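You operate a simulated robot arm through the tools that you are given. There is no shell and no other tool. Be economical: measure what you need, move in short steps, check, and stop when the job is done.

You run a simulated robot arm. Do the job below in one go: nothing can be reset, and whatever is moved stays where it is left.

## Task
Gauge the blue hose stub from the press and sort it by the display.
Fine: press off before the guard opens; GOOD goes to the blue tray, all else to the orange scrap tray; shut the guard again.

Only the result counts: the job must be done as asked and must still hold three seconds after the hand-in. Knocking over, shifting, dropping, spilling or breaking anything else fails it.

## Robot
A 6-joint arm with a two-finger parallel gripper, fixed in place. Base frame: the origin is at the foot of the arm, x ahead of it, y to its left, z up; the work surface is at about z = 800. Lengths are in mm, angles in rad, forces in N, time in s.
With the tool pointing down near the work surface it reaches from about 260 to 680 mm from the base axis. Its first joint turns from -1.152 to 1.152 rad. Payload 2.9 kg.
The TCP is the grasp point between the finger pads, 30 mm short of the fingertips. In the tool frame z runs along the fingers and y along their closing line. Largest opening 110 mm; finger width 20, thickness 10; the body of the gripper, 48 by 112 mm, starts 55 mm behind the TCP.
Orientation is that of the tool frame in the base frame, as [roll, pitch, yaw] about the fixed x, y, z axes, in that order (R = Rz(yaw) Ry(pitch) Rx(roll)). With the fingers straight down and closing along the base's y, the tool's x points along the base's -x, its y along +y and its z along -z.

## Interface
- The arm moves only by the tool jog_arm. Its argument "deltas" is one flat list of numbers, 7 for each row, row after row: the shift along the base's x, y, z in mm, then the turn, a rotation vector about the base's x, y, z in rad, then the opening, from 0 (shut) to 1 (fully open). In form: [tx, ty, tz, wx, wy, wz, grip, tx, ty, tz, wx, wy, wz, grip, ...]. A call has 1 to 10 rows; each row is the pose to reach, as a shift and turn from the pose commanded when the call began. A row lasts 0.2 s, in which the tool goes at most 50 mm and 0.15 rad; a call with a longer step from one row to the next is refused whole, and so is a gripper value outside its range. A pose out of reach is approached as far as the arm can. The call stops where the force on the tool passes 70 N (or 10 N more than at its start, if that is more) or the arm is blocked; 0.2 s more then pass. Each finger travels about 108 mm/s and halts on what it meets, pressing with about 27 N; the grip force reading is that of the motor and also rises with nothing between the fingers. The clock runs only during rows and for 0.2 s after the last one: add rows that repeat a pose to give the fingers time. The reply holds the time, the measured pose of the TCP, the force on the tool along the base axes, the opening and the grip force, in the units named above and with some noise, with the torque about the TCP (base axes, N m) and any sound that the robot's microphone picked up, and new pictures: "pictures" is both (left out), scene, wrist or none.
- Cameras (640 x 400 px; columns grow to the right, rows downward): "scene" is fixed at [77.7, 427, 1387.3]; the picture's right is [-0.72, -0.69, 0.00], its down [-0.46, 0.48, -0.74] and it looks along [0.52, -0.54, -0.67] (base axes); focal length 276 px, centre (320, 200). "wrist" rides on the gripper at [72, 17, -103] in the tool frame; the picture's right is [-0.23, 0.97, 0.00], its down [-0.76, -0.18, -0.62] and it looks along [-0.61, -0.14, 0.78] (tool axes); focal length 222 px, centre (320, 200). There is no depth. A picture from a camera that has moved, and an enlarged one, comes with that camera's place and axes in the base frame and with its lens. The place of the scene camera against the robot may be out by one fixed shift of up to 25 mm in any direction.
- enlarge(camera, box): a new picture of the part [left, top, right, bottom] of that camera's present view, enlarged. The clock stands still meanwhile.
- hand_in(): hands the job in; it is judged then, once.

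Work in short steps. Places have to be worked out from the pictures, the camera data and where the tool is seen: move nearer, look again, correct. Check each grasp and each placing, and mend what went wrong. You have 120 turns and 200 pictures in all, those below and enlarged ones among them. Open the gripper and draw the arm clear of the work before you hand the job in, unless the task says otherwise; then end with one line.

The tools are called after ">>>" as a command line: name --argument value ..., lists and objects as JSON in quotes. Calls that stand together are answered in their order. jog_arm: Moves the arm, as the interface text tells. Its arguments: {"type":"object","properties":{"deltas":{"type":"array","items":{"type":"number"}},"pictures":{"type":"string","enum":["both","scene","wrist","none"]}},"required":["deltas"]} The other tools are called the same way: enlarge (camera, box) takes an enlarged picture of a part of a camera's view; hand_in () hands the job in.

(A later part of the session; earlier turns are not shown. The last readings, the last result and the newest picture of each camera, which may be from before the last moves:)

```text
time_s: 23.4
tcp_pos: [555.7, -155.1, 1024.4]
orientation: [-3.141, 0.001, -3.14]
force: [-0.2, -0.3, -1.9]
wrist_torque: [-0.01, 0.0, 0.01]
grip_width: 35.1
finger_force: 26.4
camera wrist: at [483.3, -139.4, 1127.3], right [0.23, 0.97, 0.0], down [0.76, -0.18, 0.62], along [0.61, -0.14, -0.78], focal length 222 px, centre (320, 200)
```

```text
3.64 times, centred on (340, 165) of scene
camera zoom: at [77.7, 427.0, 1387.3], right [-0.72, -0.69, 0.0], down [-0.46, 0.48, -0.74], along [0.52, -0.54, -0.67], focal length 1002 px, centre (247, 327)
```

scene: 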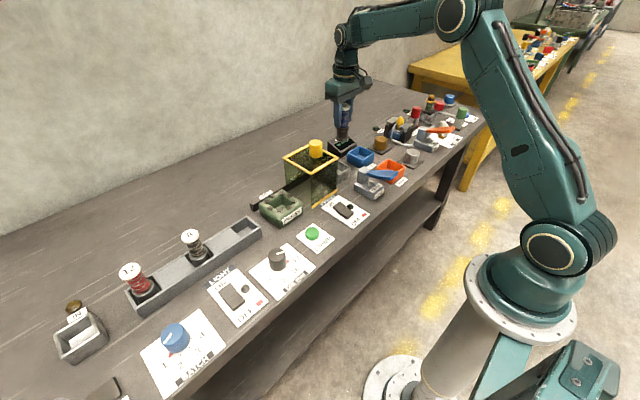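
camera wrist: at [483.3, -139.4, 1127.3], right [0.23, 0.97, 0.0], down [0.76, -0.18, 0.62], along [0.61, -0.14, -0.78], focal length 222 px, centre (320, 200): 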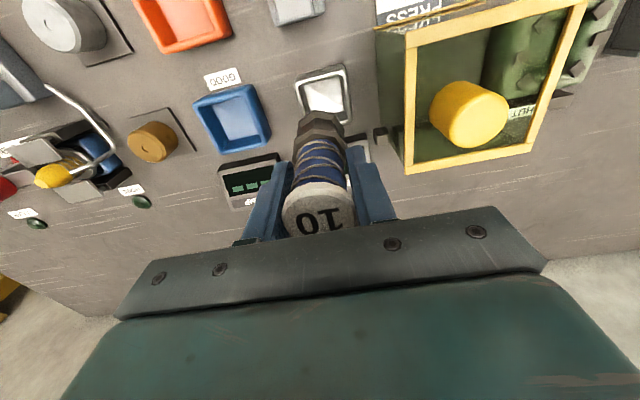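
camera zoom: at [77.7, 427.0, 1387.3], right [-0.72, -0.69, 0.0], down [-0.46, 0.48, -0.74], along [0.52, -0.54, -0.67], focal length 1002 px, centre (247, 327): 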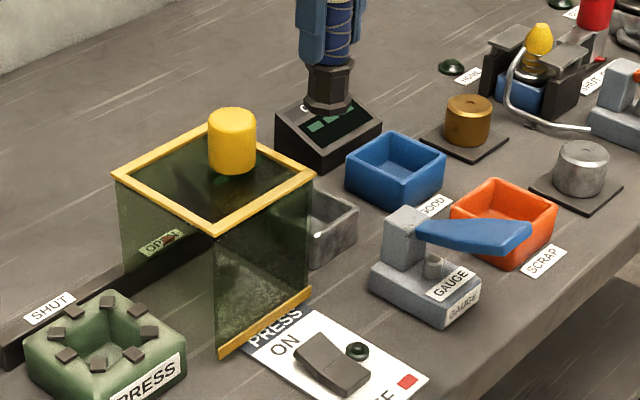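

Nest: outer x 529–595, y −181…−117, centre (562, −149). I align and lower until the stub is just above its rim.

>>> jog_arm --deltas '[6, 6, -30, 0, 0, 0, 0.15, 6, 6, -60, 0, 0, 0, 0.15, 6, 6, -95, 0, 0, 0, 0.15]' --pictures "both"

>>> enlarge --camera "scene" --box '[290, 120, 400, 210]'

>>> enlarge --camera "wrist" --box '[220, 70, 420, 240]'

```text
time_s: 24.2
tcp_pos: [563.4, -144.4, 933.1]
orientation: [3.141, -0.001, 3.141]
force: [-0.1, -0.4, -2.9]
wrist_torque: [0.01, -0.04, -0.01]
grip_width: 35.2
finger_force: 27.5
camera wrist: at [490.2, -129.7, 1035.0], right [0.23, 0.97, 0.0], down [0.76, -0.18, 0.62], along [0.61, -0.14, -0.78], focal length 222 px, centre (320, 200)
```

scene: 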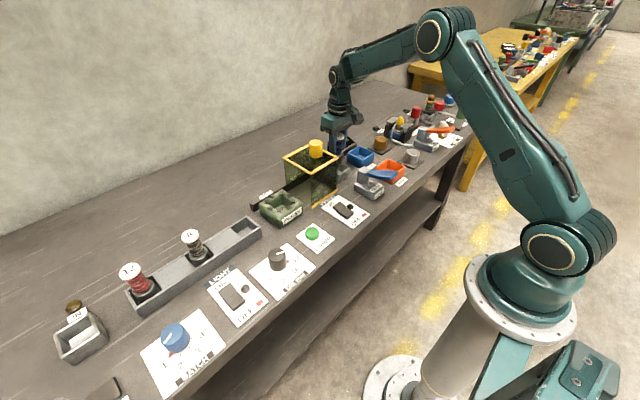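
wrist: 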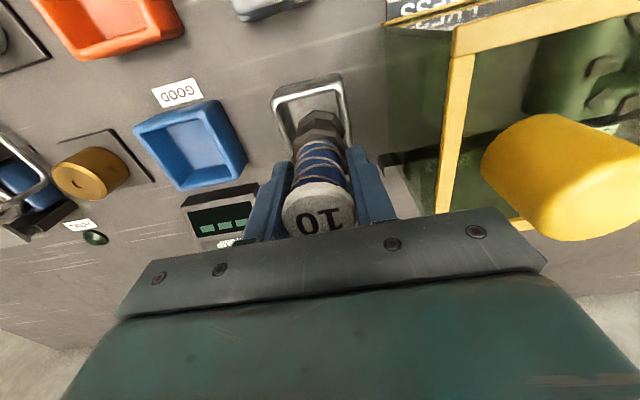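

```text
4.44 times, centred on (345, 165) of scene
camera zoom: at [77.7, 427.0, 1387.3], right [-0.72, -0.69, 0.0], down [-0.46, 0.48, -0.74], along [0.52, -0.54, -0.67], focal length 1225 px, centre (209, 356)
```

zoom: 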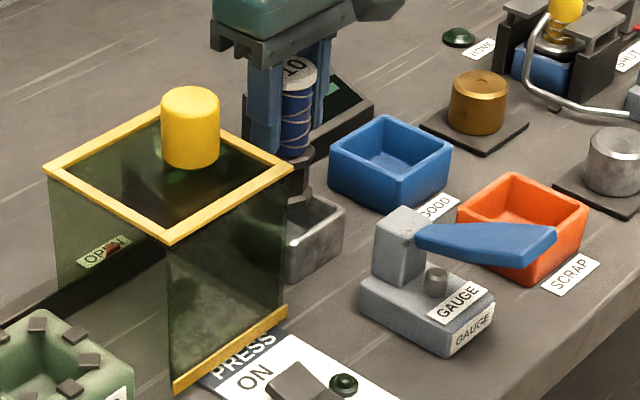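

```text
2.35 times, centred on (320, 155) of wrist
camera zoom: at [490.2, -129.7, 1035.0], right [0.23, 0.97, 0.0], down [0.76, -0.18, 0.62], along [0.61, -0.14, -0.78], focal length 523 px, centre (320, 306)
```

zoom: 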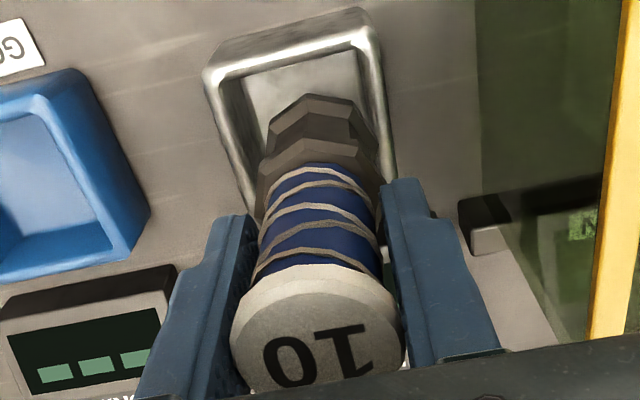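

The stub is about 6 mm too far toward +y; nest centre is (563, −151). I correct and lower to just inside the nest.

>>> jog_arm --deltas '[0, -6, 0, 0, 0, 0, 0.15, 0, -6, -15, 0, 0, 0, 0.15, 0, -6, -30, 0, 0, 0, 0.15]' --pictures "both"

>>> enlarge --camera "wrist" --box '[220, 70, 420, 240]'

```text
time_s: 25.0
tcp_pos: [562.5, -150.9, 898.0]
orientation: [3.141, -0.001, -3.141]
force: [-0.7, -0.7, -2.7]
wrist_torque: [0.02, -0.02, 0.0]
grip_width: 35.1
finger_force: 27.0
camera wrist: at [490.4, -136.0, 1002.7], right [0.23, 0.97, 0.0], down [0.76, -0.18, 0.62], along [0.61, -0.14, -0.78], focal length 222 px, centre (320, 200)
```

scene: 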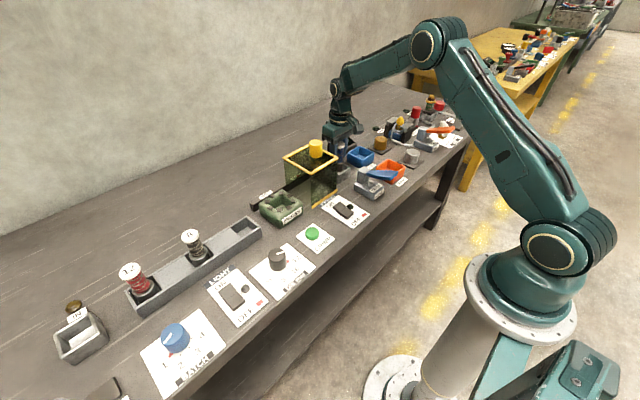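
wrist: 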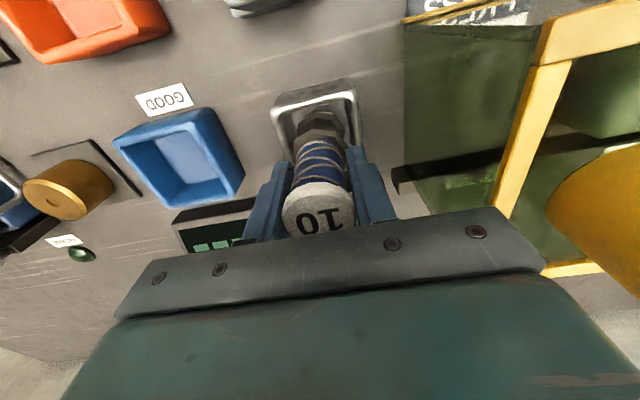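

```text
2.35 times, centred on (320, 155) of wrist
camera zoom: at [490.4, -136.0, 1002.7], right [0.23, 0.97, 0.0], down [0.76, -0.18, 0.62], along [0.61, -0.14, -0.78], focal length 523 px, centre (320, 306)
```

zoom: 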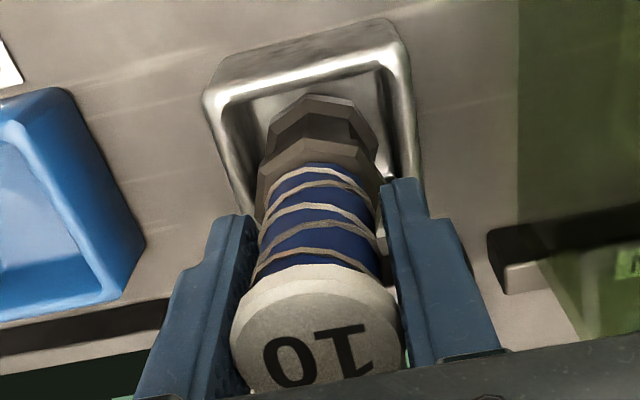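

Nut is centred in the nest opening. Lower slowly watching force.

>>> jog_arm --deltas '[0, 0, -3, 0, 0, 0, 0.15, 0, 0, -6, 0, 0, 0, 0.15, 0, 0, -9, 0, 0, 0, 0.15]' --pictures "none"

```text
time_s: 25.8
tcp_pos: [562.4, -152.2, 889.5]
orientation: [-3.141, -0.001, 3.141]
force: [0.2, 0.7, -3.8]
wrist_torque: [0.04, 0.03, -0.02]
grip_width: 35.0
finger_force: 26.8
```

No contact yet; a little further.

>>> jog_arm --deltas '[0, 0, -2, 0, 0, 0, 0.15, 0, 0, -4, 0, 0, 0, 0.15]' --pictures "wrist"

>>> enlarge --camera "wrist" --box '[220, 70, 420, 240]'

```text
time_s: 26.4
tcp_pos: [563.0, -149.4, 885.3]
orientation: [-3.14, 0.0, -3.141]
force: [-0.2, 0.0, -2.0]
wrist_torque: [0.02, -0.01, -0.01]
grip_width: 34.9
finger_force: 26.9
camera wrist: at [490.6, -135.8, 990.1], right [0.23, 0.97, 0.0], down [0.76, -0.18, 0.62], along [0.61, -0.14, -0.78], focal length 222 px, centre (320, 200)
```

wrist: 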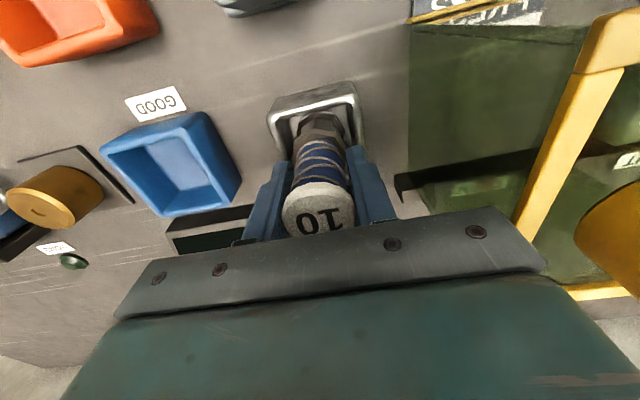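

```text
2.35 times, centred on (320, 155) of wrist
camera zoom: at [490.6, -135.8, 990.1], right [0.23, 0.97, 0.0], down [0.76, -0.18, 0.62], along [0.61, -0.14, -0.78], focal length 523 px, centre (320, 306)
```

zoom: 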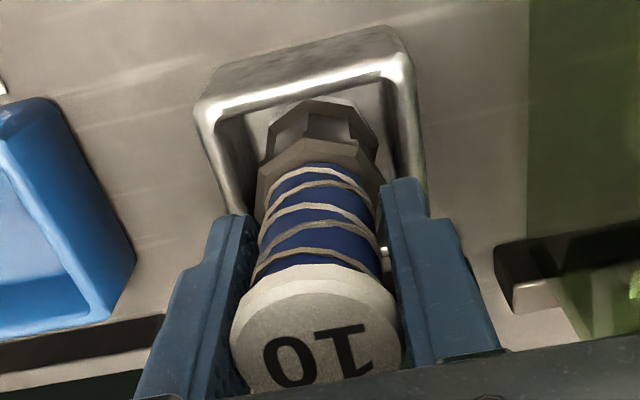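

Still clear of the floor; continue with small steps.

>>> jog_arm --deltas '[0, 0, -2, 0, 0, 0, 0.15, 0, 0, -4, 0, 0, 0, 0.15, 0, 0, -6, 0, 0, 0, 0.15]' --pictures "none"

```text
time_s: 27.2
tcp_pos: [565.5, -151.2, 884.1]
orientation: [-3.141, 0.006, -3.138]
force: [-7.4, 6.4, 34.5]
wrist_torque: [-0.01, 0.2, -0.02]
grip_width: 35.1
finger_force: 27.1
```

Contact with the floor. I ease back up 4 mm to relieve the load, then open slightly.

>>> jog_arm --deltas '[0, 0, 5, 0, 0, 0, 0.15, 0, 0, 5, 0, 0, 0, 0.35, 0, 0, 5, 0, 0, 0, 0.5, 0, 0, 5, 0, 0, 0, 0.5]' --pictures "both"

>>> enlarge --camera "wrist" --box '[180, 60, 420, 260]'

>>> enlarge --camera "scene" --box '[290, 120, 400, 210]'

```text
time_s: 28.2
tcp_pos: [562.8, -152.2, 885.6]
orientation: [-3.141, 0.0, 3.14]
force: [0.7, -0.6, -0.4]
wrist_torque: [-0.01, 0.03, 0.01]
grip_width: 55.0
finger_force: 0.0
camera wrist: at [489.4, -136.4, 989.5], right [0.23, 0.97, 0.0], down [0.76, -0.18, 0.62], along [0.61, -0.14, -0.78], focal length 222 px, centre (320, 200)
```

scene: 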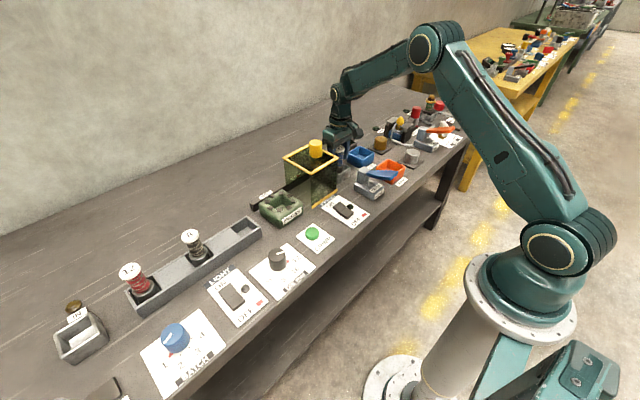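
wrist: 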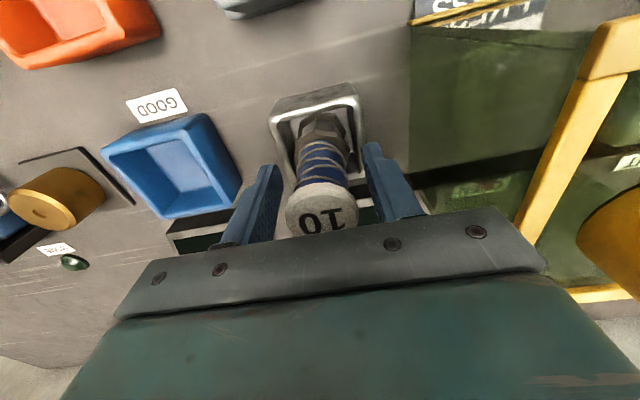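

```text
2.00 times, centred on (300, 160) of wrist
camera zoom: at [489.4, -136.4, 989.5], right [0.23, 0.97, 0.0], down [0.76, -0.18, 0.62], along [0.61, -0.14, -0.78], focal length 444 px, centre (360, 280)
```

zoom: 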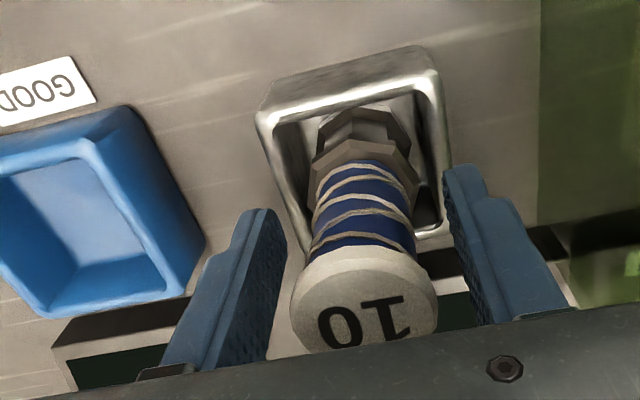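

```text
4.44 times, centred on (345, 165) of scene
camera zoom: at [77.7, 427.0, 1387.3], right [-0.72, -0.69, 0.0], down [-0.46, 0.48, -0.74], along [0.52, -0.54, -0.67], focal length 1225 px, centre (209, 356)
```

zoom: 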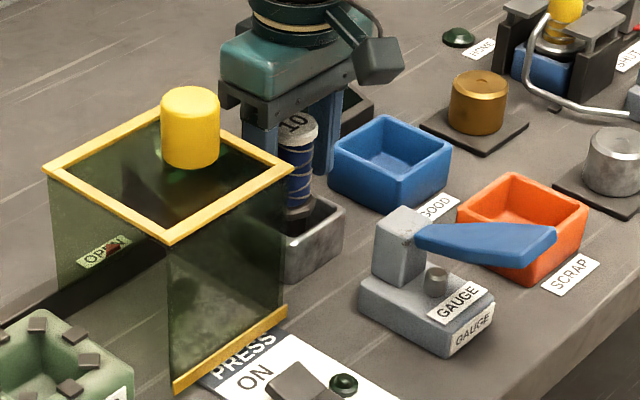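

The stub stands free in the nest. I raise straight up and move back to view it and the display.

>>> jog_arm --deltas '[0, 0, 40, 0, 0, 0, 0.5, 0, 0, 80, 0, 0, 0, 0.5, -10, 0, 120, 0, 0, 0, 0.5, -50, 0, 140, 0, 0, 0, 0.5, -95, 10, 140, 0, 0, 0, 0.2, -140, 15, 140, 0, 0, 0, 0]' --pictures "both"

>>> enlarge --camera "wrist" --box '[140, 20, 420, 240]'

>>> enlarge --camera "scene" --box '[310, 120, 430, 220]'

```text
time_s: 29.6
tcp_pos: [425.3, -135.0, 1021.5]
orientation: [-3.141, -0.002, 3.14]
force: [0.7, 0.6, -0.1]
wrist_torque: [0.03, 0.02, -0.02]
grip_width: 0.0
finger_force: 27.1
camera wrist: at [352.4, -120.3, 1125.1], right [0.23, 0.97, 0.0], down [0.76, -0.18, 0.62], along [0.61, -0.14, -0.78], focal length 222 px, centre (320, 200)
```

scene: 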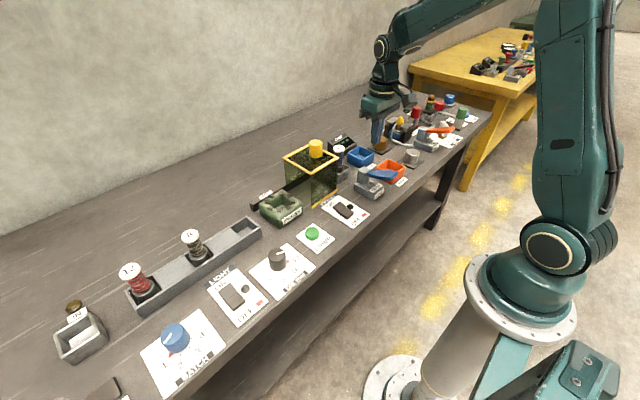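
wrist: 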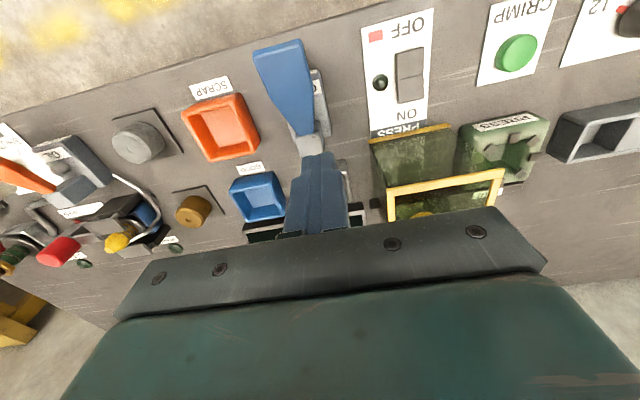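

```text
1.82 times, centred on (280, 130) of wrist
camera zoom: at [352.4, -120.3, 1125.1], right [0.23, 0.97, 0.0], down [0.76, -0.18, 0.62], along [0.61, -0.14, -0.78], focal length 404 px, centre (393, 327)
```

zoom: 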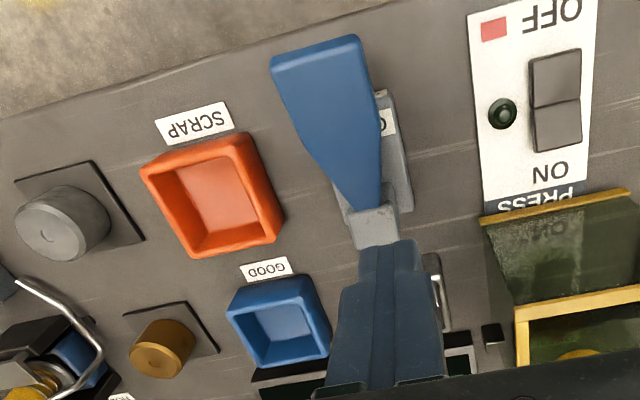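

```text
4.00 times, centred on (370, 170) of scene
camera zoom: at [77.7, 427.0, 1387.3], right [-0.72, -0.69, 0.0], down [-0.46, 0.48, -0.74], along [0.52, -0.54, -0.67], focal length 1103 px, centre (120, 320)
```

zoom: 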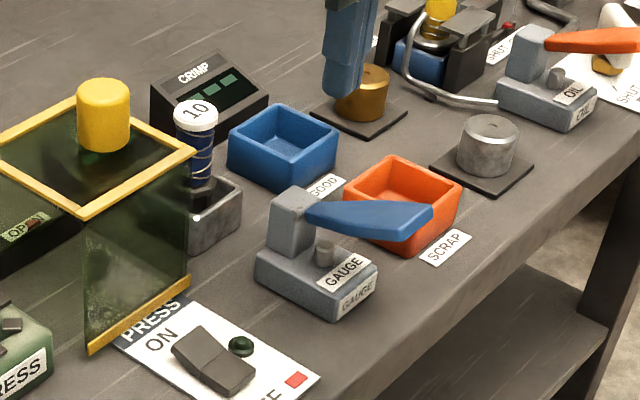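

Stub stands in the nest. The lever's free end is around (363, −160, z≈895–920), pivoting at the post (≈462, −152). I come over its end with closed fingers.

>>> jog_arm --deltas '[-20, -12, -15, 0, 0, 0, 0, -45, -24, -40, 0, 0, 0, 0, -47, -24, -55, 0, 0, 0, 0]' --pictures "both"

>>> enlarge --camera "scene" --box '[330, 110, 430, 210]'

```text
time_s: 30.4
tcp_pos: [377.2, -159.8, 971.8]
orientation: [3.14, 0.0, -3.141]
force: [0.6, -0.7, -0.2]
wrist_torque: [0.01, -0.04, -0.04]
grip_width: 0.0
finger_force: 26.6
camera wrist: at [304.3, -144.3, 1073.2], right [0.23, 0.97, 0.0], down [0.76, -0.18, 0.62], along [0.61, -0.14, -0.78], focal length 222 px, centre (320, 200)
```

scene: 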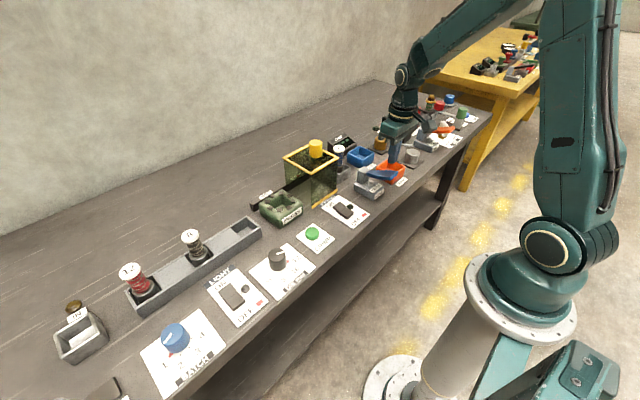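
wrist: 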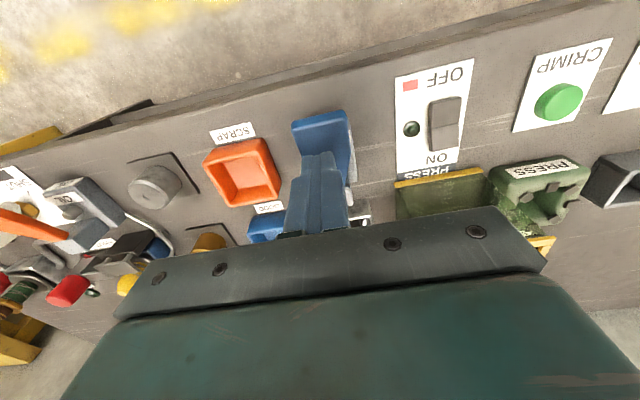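

```text
4.00 times, centred on (380, 160) of scene
camera zoom: at [77.7, 427.0, 1387.3], right [-0.72, -0.69, 0.0], down [-0.46, 0.48, -0.74], along [0.52, -0.54, -0.67], focal length 1103 px, centre (80, 360)
```

zoom: 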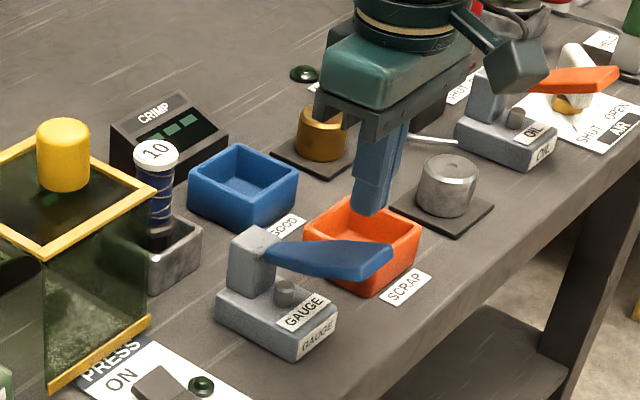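

Tip is over the lever about 14 mm inside its end. Push down in steps.

>>> jog_arm --deltas '[0, 4, -20, 0, 0, 0, 0, 0, 4, -40, 0, 0, 0, 0, 0, 4, -50, 0, 0, 0, 0, 0, 4, -60, 0, 0, 0, 0]' --pictures "both"

>>> enlarge --camera "scene" --box '[310, 110, 430, 210]'

```text
time_s: 31.4
tcp_pos: [376.0, -156.8, 910.5]
orientation: [3.142, -0.001, -3.141]
force: [-0.8, -0.6, 3.6]
wrist_torque: [-0.01, 0.07, 0.02]
grip_width: 0.2
finger_force: 26.5
camera wrist: at [303.3, -141.3, 1014.0], right [0.23, 0.97, 0.0], down [0.76, -0.18, 0.62], along [0.61, -0.14, -0.78], focal length 222 px, centre (320, 200)
```

scene: 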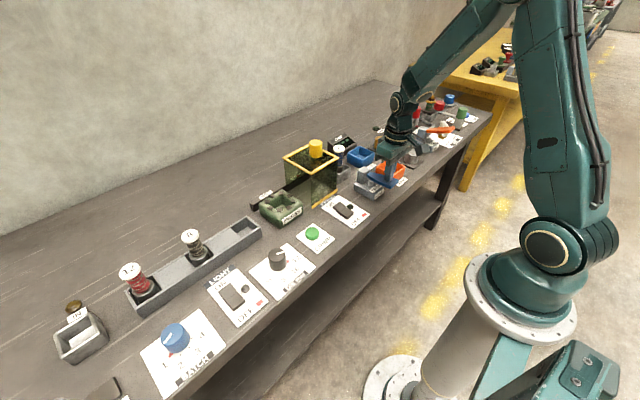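
wrist: 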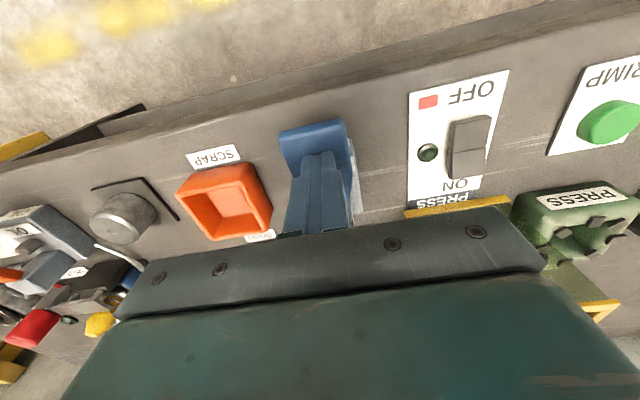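

```text
4.00 times, centred on (370, 160) of scene
camera zoom: at [77.6, 427.0, 1387.3], right [-0.72, -0.69, 0.0], down [-0.46, 0.48, -0.74], along [0.52, -0.54, -0.67], focal length 1103 px, centre (120, 360)
```

zoom: 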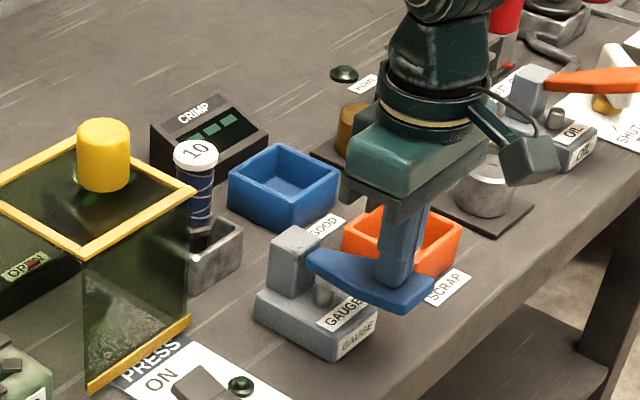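

The lever is moving down lightly (≈4 N). Keep pushing in small steps toward the plunger.

>>> jog_arm --deltas '[0, 0, -8, 0, 0, 0, 0, 0, 0, -16, 0, 0, 0, 0, 0, 0, -24, 0, 0, 0, 0]' --pictures "scene"

>>> enlarge --camera "scene" --box '[310, 110, 430, 210]'

```text
time_s: 32.2
tcp_pos: [375.5, -156.0, 886.7]
orientation: [-3.141, -0.001, -3.14]
force: [-2.6, 2.0, 8.8]
wrist_torque: [0.12, 0.01, -0.05]
grip_width: 0.0
finger_force: 27.1
```

scene: 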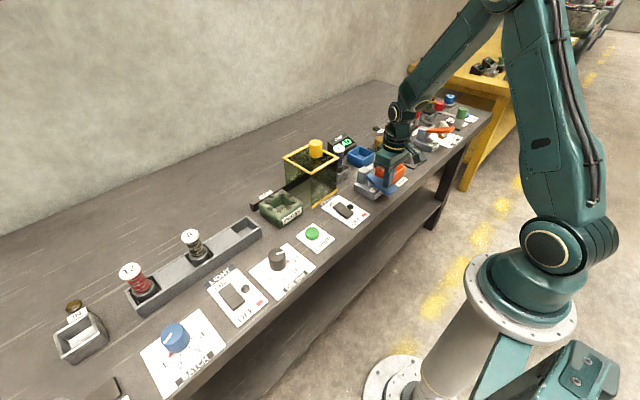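

```text
4.00 times, centred on (370, 160) of scene
camera zoom: at [77.5, 427.2, 1387.3], right [-0.72, -0.69, 0.0], down [-0.46, 0.48, -0.74], along [0.52, -0.54, -0.67], focal length 1103 px, centre (120, 360)
```

zoom: 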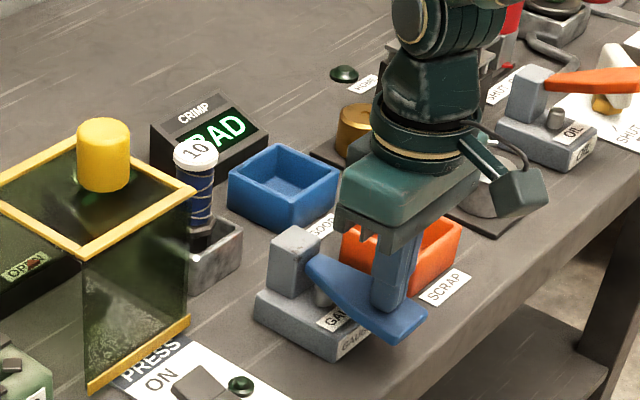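

The CRIMP display reads "BAD" (first letter partly hidden). I release the lever and look at the display from elsewhere.

>>> jog_arm --deltas '[0, 0, 30, 0, 0, 0, 0, 0, 0, 70, 0, 0, 0, 0, 0, 0, 115, 0, 0, 0, 0, 30, 0, 150, 0, 0, 0, 0.3, 70, 0, 165, 0, 0, 0, 0.5, 110, 0, 175, 0, 0, 0, 0.5, 150, 5, 185, 0, 0, 0, 0.5, 186, 5, 185, 0, 0, 0, 0.5]' --pictures "both"

>>> enlarge --camera "wrist" --box '[160, 30, 400, 230]'

>>> enlarge --camera "scene" --box '[310, 110, 430, 210]'

```text
time_s: 34.0
tcp_pos: [564.9, -150.7, 1075.4]
orientation: [-3.14, -0.001, 3.141]
force: [0.4, 0.1, 0.1]
wrist_torque: [0.04, 0.04, 0.0]
grip_width: 55.2
finger_force: 0.1
camera wrist: at [492.0, -136.4, 1178.3], right [0.23, 0.97, 0.0], down [0.76, -0.18, 0.62], along [0.61, -0.14, -0.78], focal length 222 px, centre (320, 200)
```

scene: 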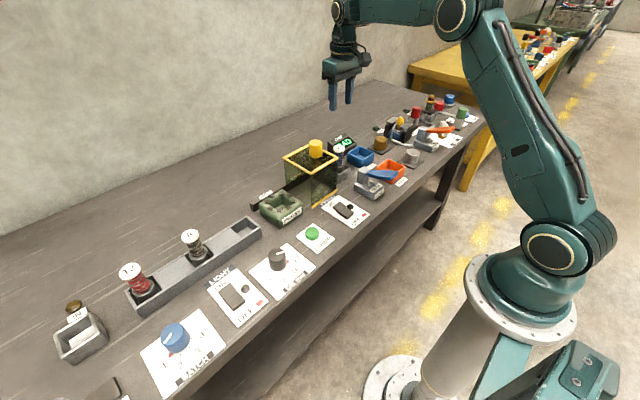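
wrist: 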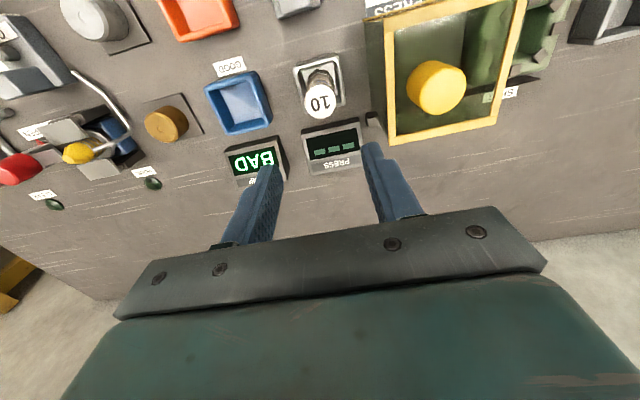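

```text
2.00 times, centred on (280, 130) of wrist
camera zoom: at [492.0, -136.4, 1178.3], right [0.23, 0.97, 0.0], down [0.76, -0.18, 0.62], along [0.61, -0.14, -0.78], focal length 444 px, centre (400, 340)
```

zoom: 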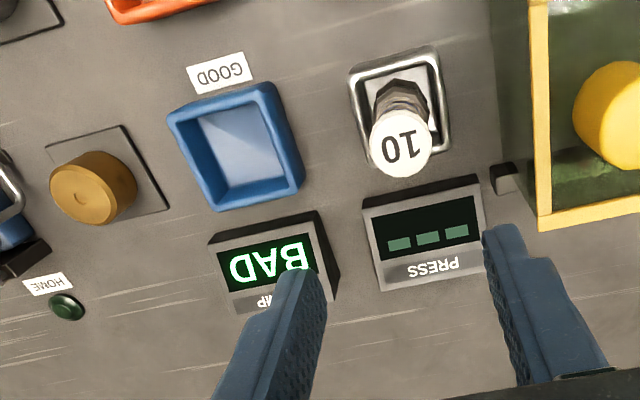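

```text
4.00 times, centred on (370, 160) of scene
camera zoom: at [77.6, 427.1, 1387.3], right [-0.72, -0.69, 0.0], down [-0.46, 0.48, -0.74], along [0.52, -0.54, -0.67], focal length 1103 px, centre (120, 360)
```

zoom: 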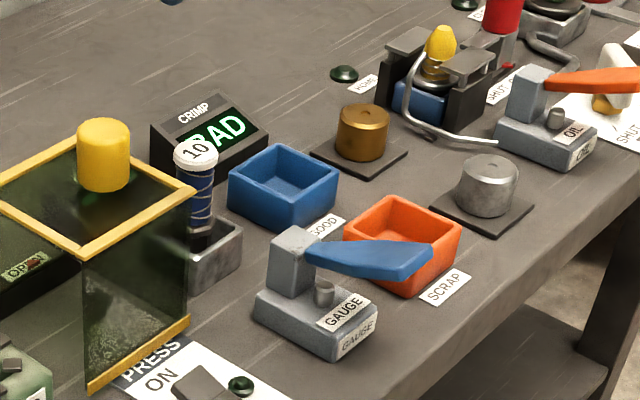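

Clear reading: BAD → orange scrap tray. I go down again over the stub at (563, −151) and regrip.

>>> jog_arm --deltas '[-1, 0, -45, 0, 0, 0, 0.6, -2, -1, -90, 0, 0, 0, 0.6, -2, -1, -135, 0, 0, 0, 0.6, -2, -1, -165, 0, 0, 0, 0.6, -2, -1, -188, 0, 0, 0, 0.6]' --pictures "wrist"

```text
time_s: 35.2
tcp_pos: [559.0, -151.6, 884.6]
orientation: [3.141, 0.001, 3.141]
force: [-0.2, 0.0, -0.1]
wrist_torque: [0.01, 0.0, -0.05]
grip_width: 65.9
finger_force: 0.1
camera wrist: at [485.2, -136.4, 988.3], right [0.23, 0.97, 0.0], down [0.76, -0.18, 0.62], along [0.61, -0.14, -0.78], focal length 222 px, centre (320, 200)
```

wrist: 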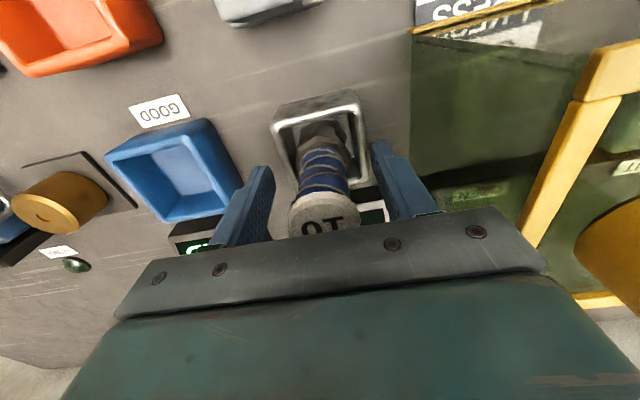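

TCP is about 4 mm short in x; correct and close, then lift slightly.

>>> jog_arm --deltas '[4, 1, 0, 0, 0, 0, 0.6, 4, 1, 0, 0, 0, 0, 0.35, 4, 1, 0, 0, 0, 0, 0.15, 4, 1, 0, 0, 0, 0, 0.15, 4, 1, 0, 0, 0, 0, 0.15, 4, 1, 20, 0, 0, 0, 0.15, 4, 1, 60, 0, 0, 0, 0.15]' --pictures "both"

```text
time_s: 36.8
tcp_pos: [561.3, -149.4, 943.0]
orientation: [3.141, 0.0, 3.141]
force: [0.4, 1.4, -2.7]
wrist_torque: [-0.01, 0.01, 0.02]
grip_width: 35.1
finger_force: 27.0
camera wrist: at [489.3, -133.6, 1047.7], right [0.23, 0.97, 0.0], down [0.76, -0.18, 0.62], along [0.61, -0.14, -0.78], focal length 222 px, centre (320, 200)
```

scene: 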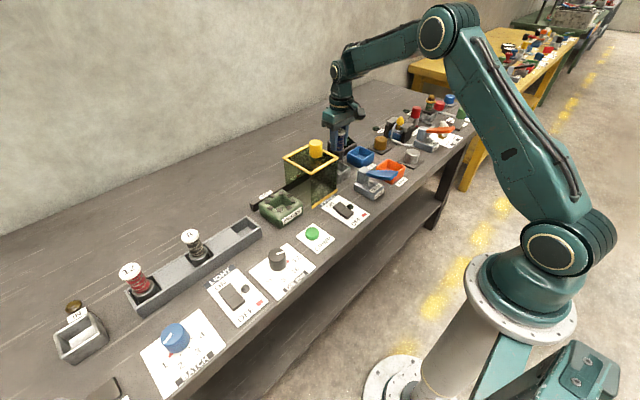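
wrist: 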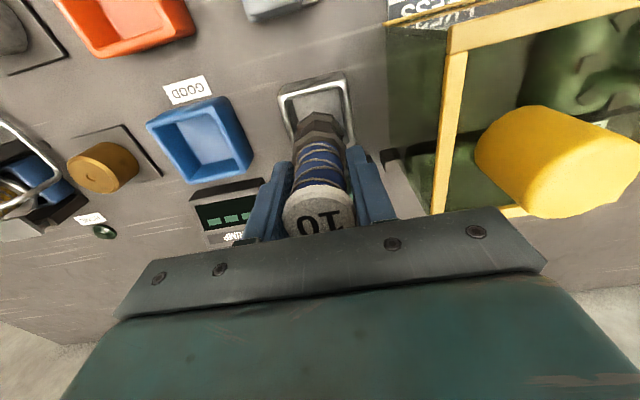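

Stub held again. Carry it up and over toward the scrap tray near (432, −273).

>>> jog_arm --deltas '[0, 0, 40, 0, 0, 0, 0.15, -10, -10, 70, 0, 0, 0, 0.15, -40, -40, 70, 0, 0, 0, 0.15, -70, -68, 70, 0, 0, 0, 0.15, -100, -96, 70, 0, 0, 0, 0.15, -129, -124, 70, 0, 0, 0, 0.15, -129, -124, 40, 0, 0, 0, 0.15]' --pictures "both"

>>> enlarge --camera "wrist" --box '[200, 40, 440, 240]'

```text
time_s: 38.4
tcp_pos: [432.3, -275.6, 984.4]
orientation: [-3.141, 0.0, -3.141]
force: [0.9, 0.4, -4.0]
wrist_torque: [0.02, -0.03, -0.01]
grip_width: 35.0
finger_force: 26.9
camera wrist: at [360.0, -260.2, 1088.3], right [0.23, 0.97, 0.0], down [0.76, -0.18, 0.62], along [0.61, -0.14, -0.78], focal length 222 px, centre (320, 200)
```

scene: 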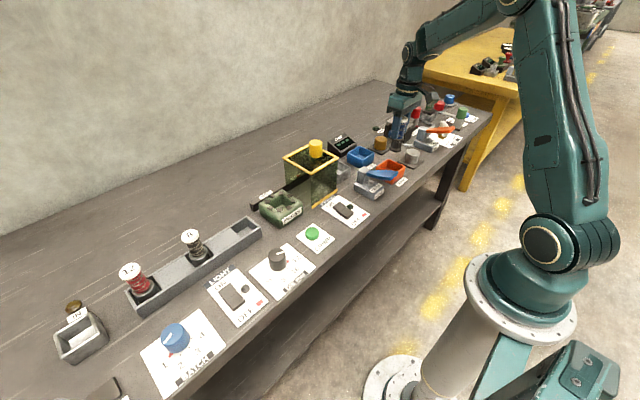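
wrist: 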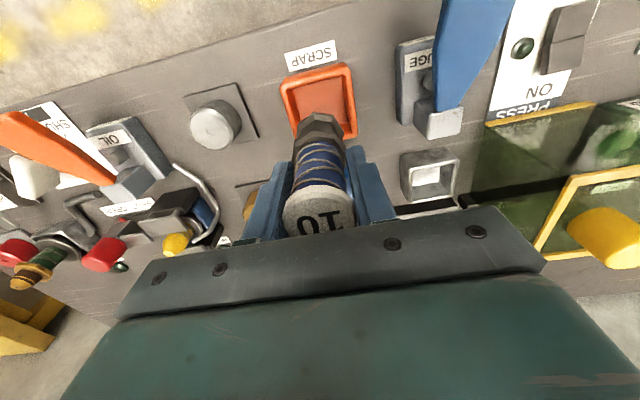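

```text
2.00 times, centred on (320, 140) of wrist
camera zoom: at [360.0, -260.2, 1088.3], right [0.23, 0.97, 0.0], down [0.76, -0.18, 0.62], along [0.61, -0.14, -0.78], focal length 444 px, centre (320, 320)
```

zoom: 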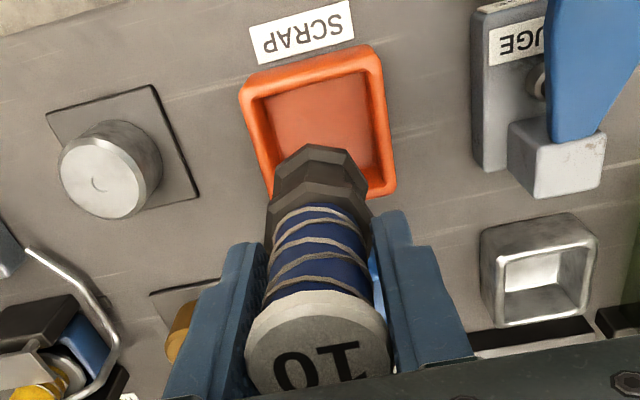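

Tray spans x≈400–472, y≈−311…−241; centre (436, −276). Shift +4 in x and lower.

>>> jog_arm --deltas '[4, 0, -30, 0, 0, 0, 0.15, 4, 0, -60, 0, 0, 0, 0.15, 4, 0, -85, 0, 0, 0, 0.15]' --pictures "both"

>>> enlarge --camera "wrist" --box '[200, 40, 440, 240]'

```text
time_s: 39.2
tcp_pos: [440.6, -273.7, 897.7]
orientation: [3.14, 0.0, -3.141]
force: [-0.1, -0.2, -2.9]
wrist_torque: [-0.01, 0.01, 0.0]
grip_width: 34.9
finger_force: 27.1
camera wrist: at [367.3, -258.5, 1001.4], right [0.23, 0.97, 0.0], down [0.76, -0.18, 0.62], along [0.61, -0.14, -0.78], focal length 222 px, centre (320, 200)
```

scene: 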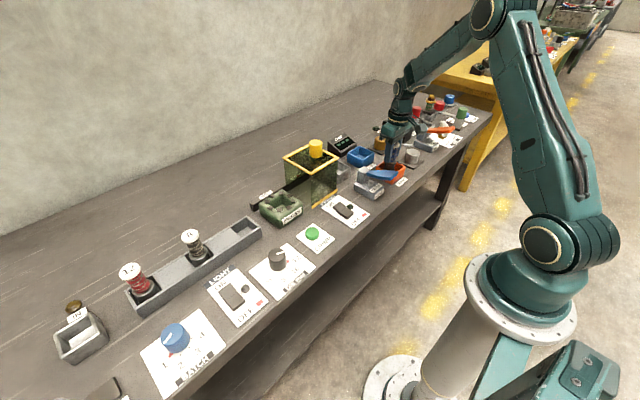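
wrist: 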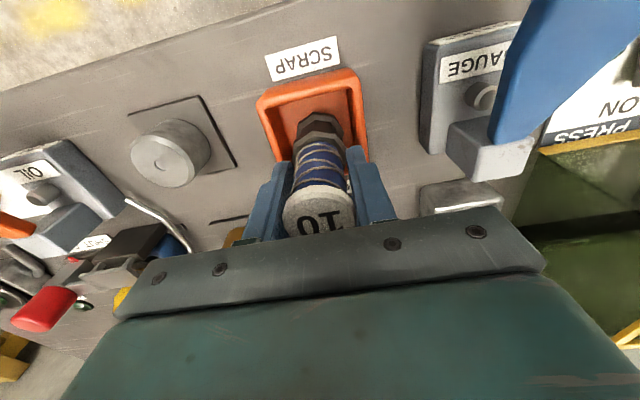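

```text
2.00 times, centred on (320, 140) of wrist
camera zoom: at [367.3, -258.5, 1001.4], right [0.23, 0.97, 0.0], down [0.76, -0.18, 0.62], along [0.61, -0.14, -0.78], focal length 444 px, centre (320, 320)
```

zoom: 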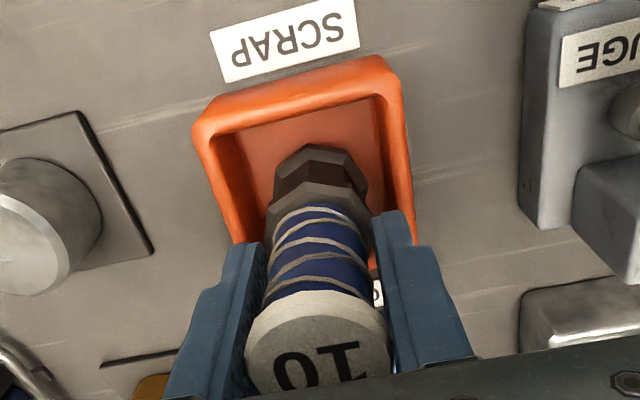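

Inside the tray outline. Small centring and lower gently.

>>> jog_arm --deltas '[-2, -3, -4, 0, 0, 0, 0.15, -2, -3, -8, 0, 0, 0, 0.15, -2, -3, -12, 0, 0, 0, 0.15]' --pictures "none"

```text
time_s: 40.0
tcp_pos: [435.8, -278.3, 886.6]
orientation: [-3.141, -0.001, -3.14]
force: [0.1, -0.7, -3.2]
wrist_torque: [0.01, 0.02, 0.0]
grip_width: 35.2
finger_force: 27.2
```

>>> jog_arm --deltas '[0, 0, -2, 0, 0, 0, 0.15, 0, 0, -4, 0, 0, 0, 0.15, 0, 0, -5, 0, 0, 0, 0.15]' --pictures "none"

```text
time_s: 40.8
tcp_pos: [435.3, -277.6, 884.5]
orientation: [-3.14, 0.003, -3.141]
force: [-5.9, 4.5, 24.1]
wrist_torque: [0.1, 0.29, -0.02]
grip_width: 35.3
finger_force: 27.4
```

Floor contact (24 N). Ease up 4 mm and open.

>>> jog_arm --deltas '[0, 0, 4, 0, 0, 0, 0.15, 0, 0, 4, 0, 0, 0, 0.35, 0, 0, 4, 0, 0, 0, 0.55, 0, 0, 4, 0, 0, 0, 0.55]' --pictures "wrist"

```text
time_s: 41.8
tcp_pos: [436.9, -277.3, 886.4]
orientation: [3.141, -0.001, -3.141]
force: [-0.3, 0.6, 0.9]
wrist_torque: [0.0, 0.01, 0.0]
grip_width: 60.5
finger_force: 0.0
camera wrist: at [363.8, -262.6, 990.1], right [0.23, 0.97, 0.0], down [0.76, -0.18, 0.62], along [0.61, -0.14, -0.78], focal length 222 px, centre (320, 200)
```

wrist: 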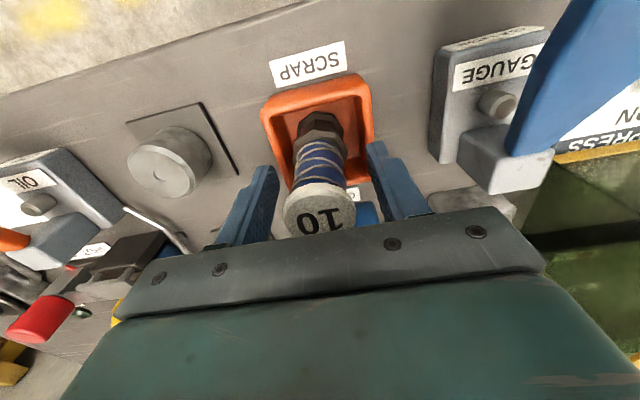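

The stub stands in the scrap tray. Lift straight up and go to above the guard knob at (552, −45).

>>> jog_arm --deltas '[0, 0, 45, 0, 0, 0, 0.55, 0, 0, 90, 0, 0, 0, 0.55, 0, 0, 135, 0, 0, 0, 0.6, 10, 20, 172, 0, 0, 0, 0.7, 30, 60, 172, 0, 0, 0, 0.7, 50, 103, 172, 0, 0, 0, 0.7, 70, 146, 172, 0, 0, 0, 0.7, 92, 189, 172, 0, 0, 0, 0.7, 115, 232, 172, 0, 0, 0, 0.7]' --pictures "both"

>>> enlarge --camera "scene" --box '[280, 110, 430, 220]'

```text
time_s: 43.8
tcp_pos: [548.9, -45.4, 1058.2]
orientation: [-3.141, 0.002, -3.141]
force: [0.6, 0.1, -0.7]
wrist_torque: [0.01, 0.0, 0.01]
grip_width: 77.1
finger_force: 0.0
camera wrist: at [476.6, -30.3, 1162.2], right [0.23, 0.97, 0.0], down [0.76, -0.18, 0.62], along [0.61, -0.14, -0.78], focal length 222 px, centre (320, 200)
```

scene: 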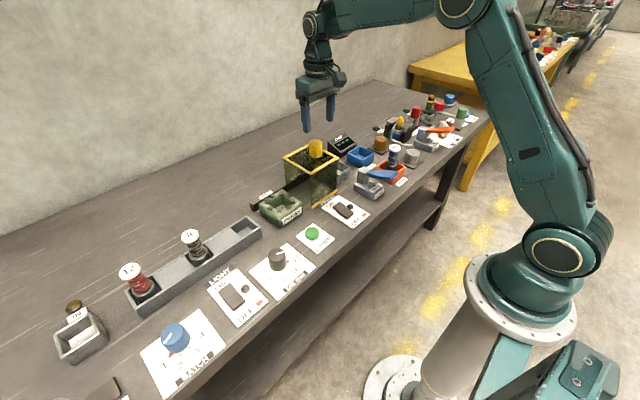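
wrist: 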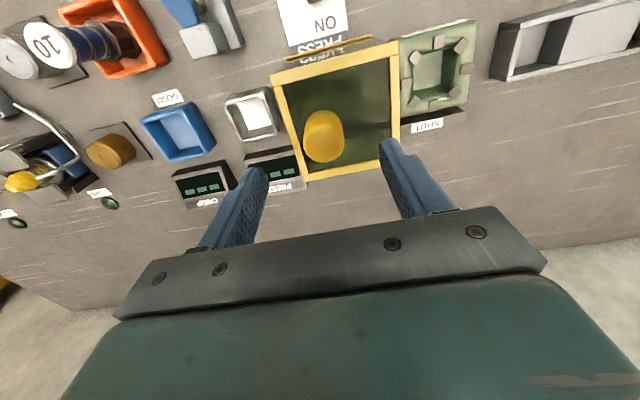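

```text
3.64 times, centred on (355, 165) of scene
camera zoom: at [77.7, 427.0, 1387.3], right [-0.72, -0.69, 0.0], down [-0.46, 0.48, -0.74], along [0.52, -0.54, -0.67], focal length 1002 px, centre (193, 327)
```

zoom: 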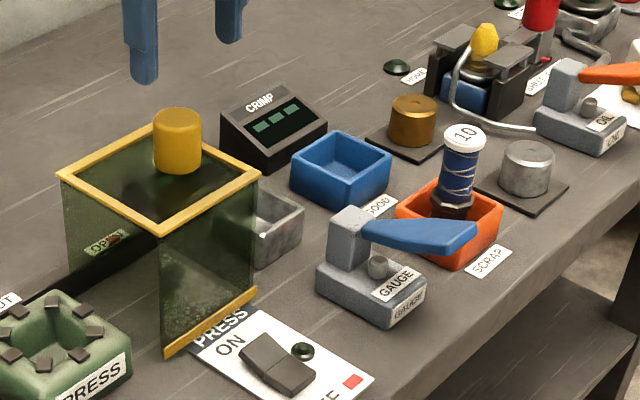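

Stub standing in scrap. Lower over the knob and grip it.

>>> jog_arm --deltas '[3, -1, -30, 0, 0, 0, 0.7, 3, -1, -55, 0, 0, 0, 0.7, 3, -1, -67, 0, 0, 0, 0.7, 3, -1, -67, 0, 0, 0, 0.45, 3, -1, -67, 0, 0, 0, 0.25, 3, -1, -67, 0, 0, 0, 0.25]' --pictures "wrist"

```text
time_s: 45.2
tcp_pos: [553.0, -45.2, 991.6]
orientation: [3.142, 0.0, -3.136]
force: [0.0, 16.0, -2.6]
wrist_torque: [0.06, -0.29, 0.18]
grip_width: 37.6
finger_force: 44.7
camera wrist: at [480.9, -30.0, 1095.3], right [0.22, 0.97, 0.0], down [0.76, -0.17, 0.62], along [0.61, -0.14, -0.78], focal length 222 px, centre (320, 200)
```

wrist: 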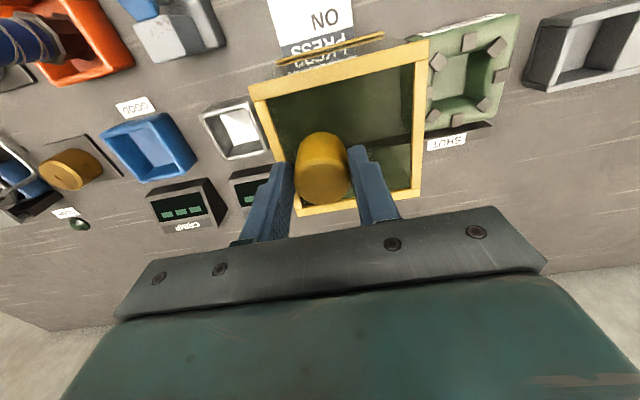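

Gripped. Slide the guard back toward +y (SHUT).

>>> jog_arm --deltas '[0, 15, 0, 0, 0, 0, 0.25, 0, 30, 0, 0, 0, 0, 0.25, 0, 45, 0, 0, 0, 0, 0.25, 0, 60, 0, 0, 0, 0, 0.25, 0, 75, 0, 0, 0, 0, 0.25, 0, 90, 0, 0, 0, 0, 0.25, 0, 105, 0, 0, 0, 0, 0.25, 0, 115, 0, 0, 0, 0, 0.25]' --pictures "scene"

```text
time_s: 47.0
tcp_pos: [554.3, 70.0, 990.8]
orientation: [-3.141, -0.002, -3.14]
force: [-22.4, -0.1, 26.9]
wrist_torque: [0.29, 0.64, 0.12]
grip_width: 37.4
finger_force: 45.2
```

scene: 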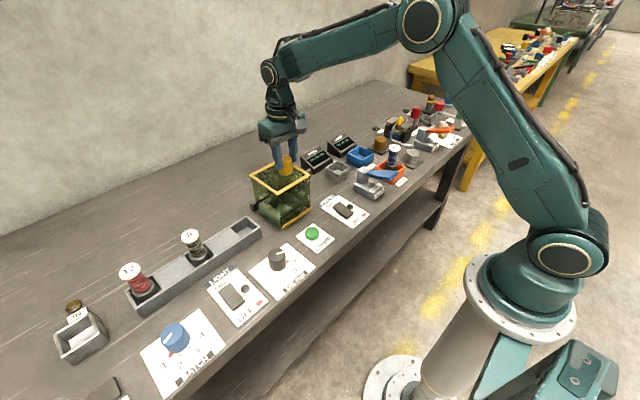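

Close the last few millimetres until the end stop gives force.

>>> jog_arm --deltas '[-1, 4, 0, 0, 0, 0, 0.25, -1, 8, 0, 0, 0, 0, 0.25, -1, 12, 0, 0, 0, 0, 0.25, -1, 15, 0, 0, 0, 0, 0.25]' --pictures "none"

```text
time_s: 48.0
tcp_pos: [553.4, 81.2, 991.5]
orientation: [-3.14, 0.002, 3.134]
force: [-4.1, -17.8, 13.4]
wrist_torque: [-0.15, 0.24, 0.36]
grip_width: 37.7
finger_force: 44.7
```

End stop reached (−18 N, same place as initially). A brief firmer push, then relax, release and rise.

>>> jog_arm --deltas '[0, 3, 0, 0, 0, 0, 0.25, 0, 3, 0, 0, 0, 0, 0.25, 0, -3, 0, 0, 0, 0, 0.4, 0, -3, 0, 0, 0, 0, 0.6, 0, -3, 0, 0, 0, 0, 0.7, 0, -3, 40, 0, 0, 0, 0.7, 0, -3, 80, 0, 0, 0, 0.7, -45, -3, 100, 0, 0, 0, 0.7, -90, -15, 120, 0, 0, 0, 0.7, -130, -40, 130, 0, 0, 0, 0.7]' --pictures "both"

>>> enlarge --camera "scene" --box '[230, 110, 430, 240]'

>>> enlarge --camera "wrist" --box '[40, 20, 440, 240]'

```text
refused: row 9 steps farther than a row can; nothing moved
```

```text
3.08 times, centred on (330, 175) of scene
camera zoom: at [77.4, 426.5, 1387.5], right [-0.72, -0.69, 0.0], down [-0.46, 0.48, -0.74], along [0.52, -0.54, -0.67], focal length 848 px, centre (289, 277)
```

zoom: 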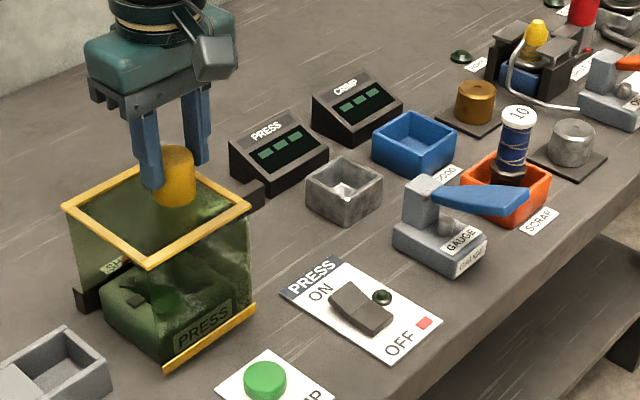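

```text
1.60 times, centred on (240, 130) of wrist
camera zoom: at [481.7, 96.2, 1094.4], right [0.23, 0.97, 0.0], down [0.76, -0.18, 0.62], along [0.61, -0.15, -0.78], focal length 355 px, centre (448, 312)
```

zoom: 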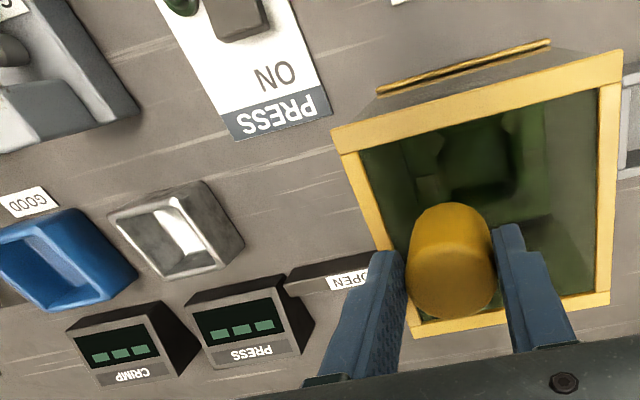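

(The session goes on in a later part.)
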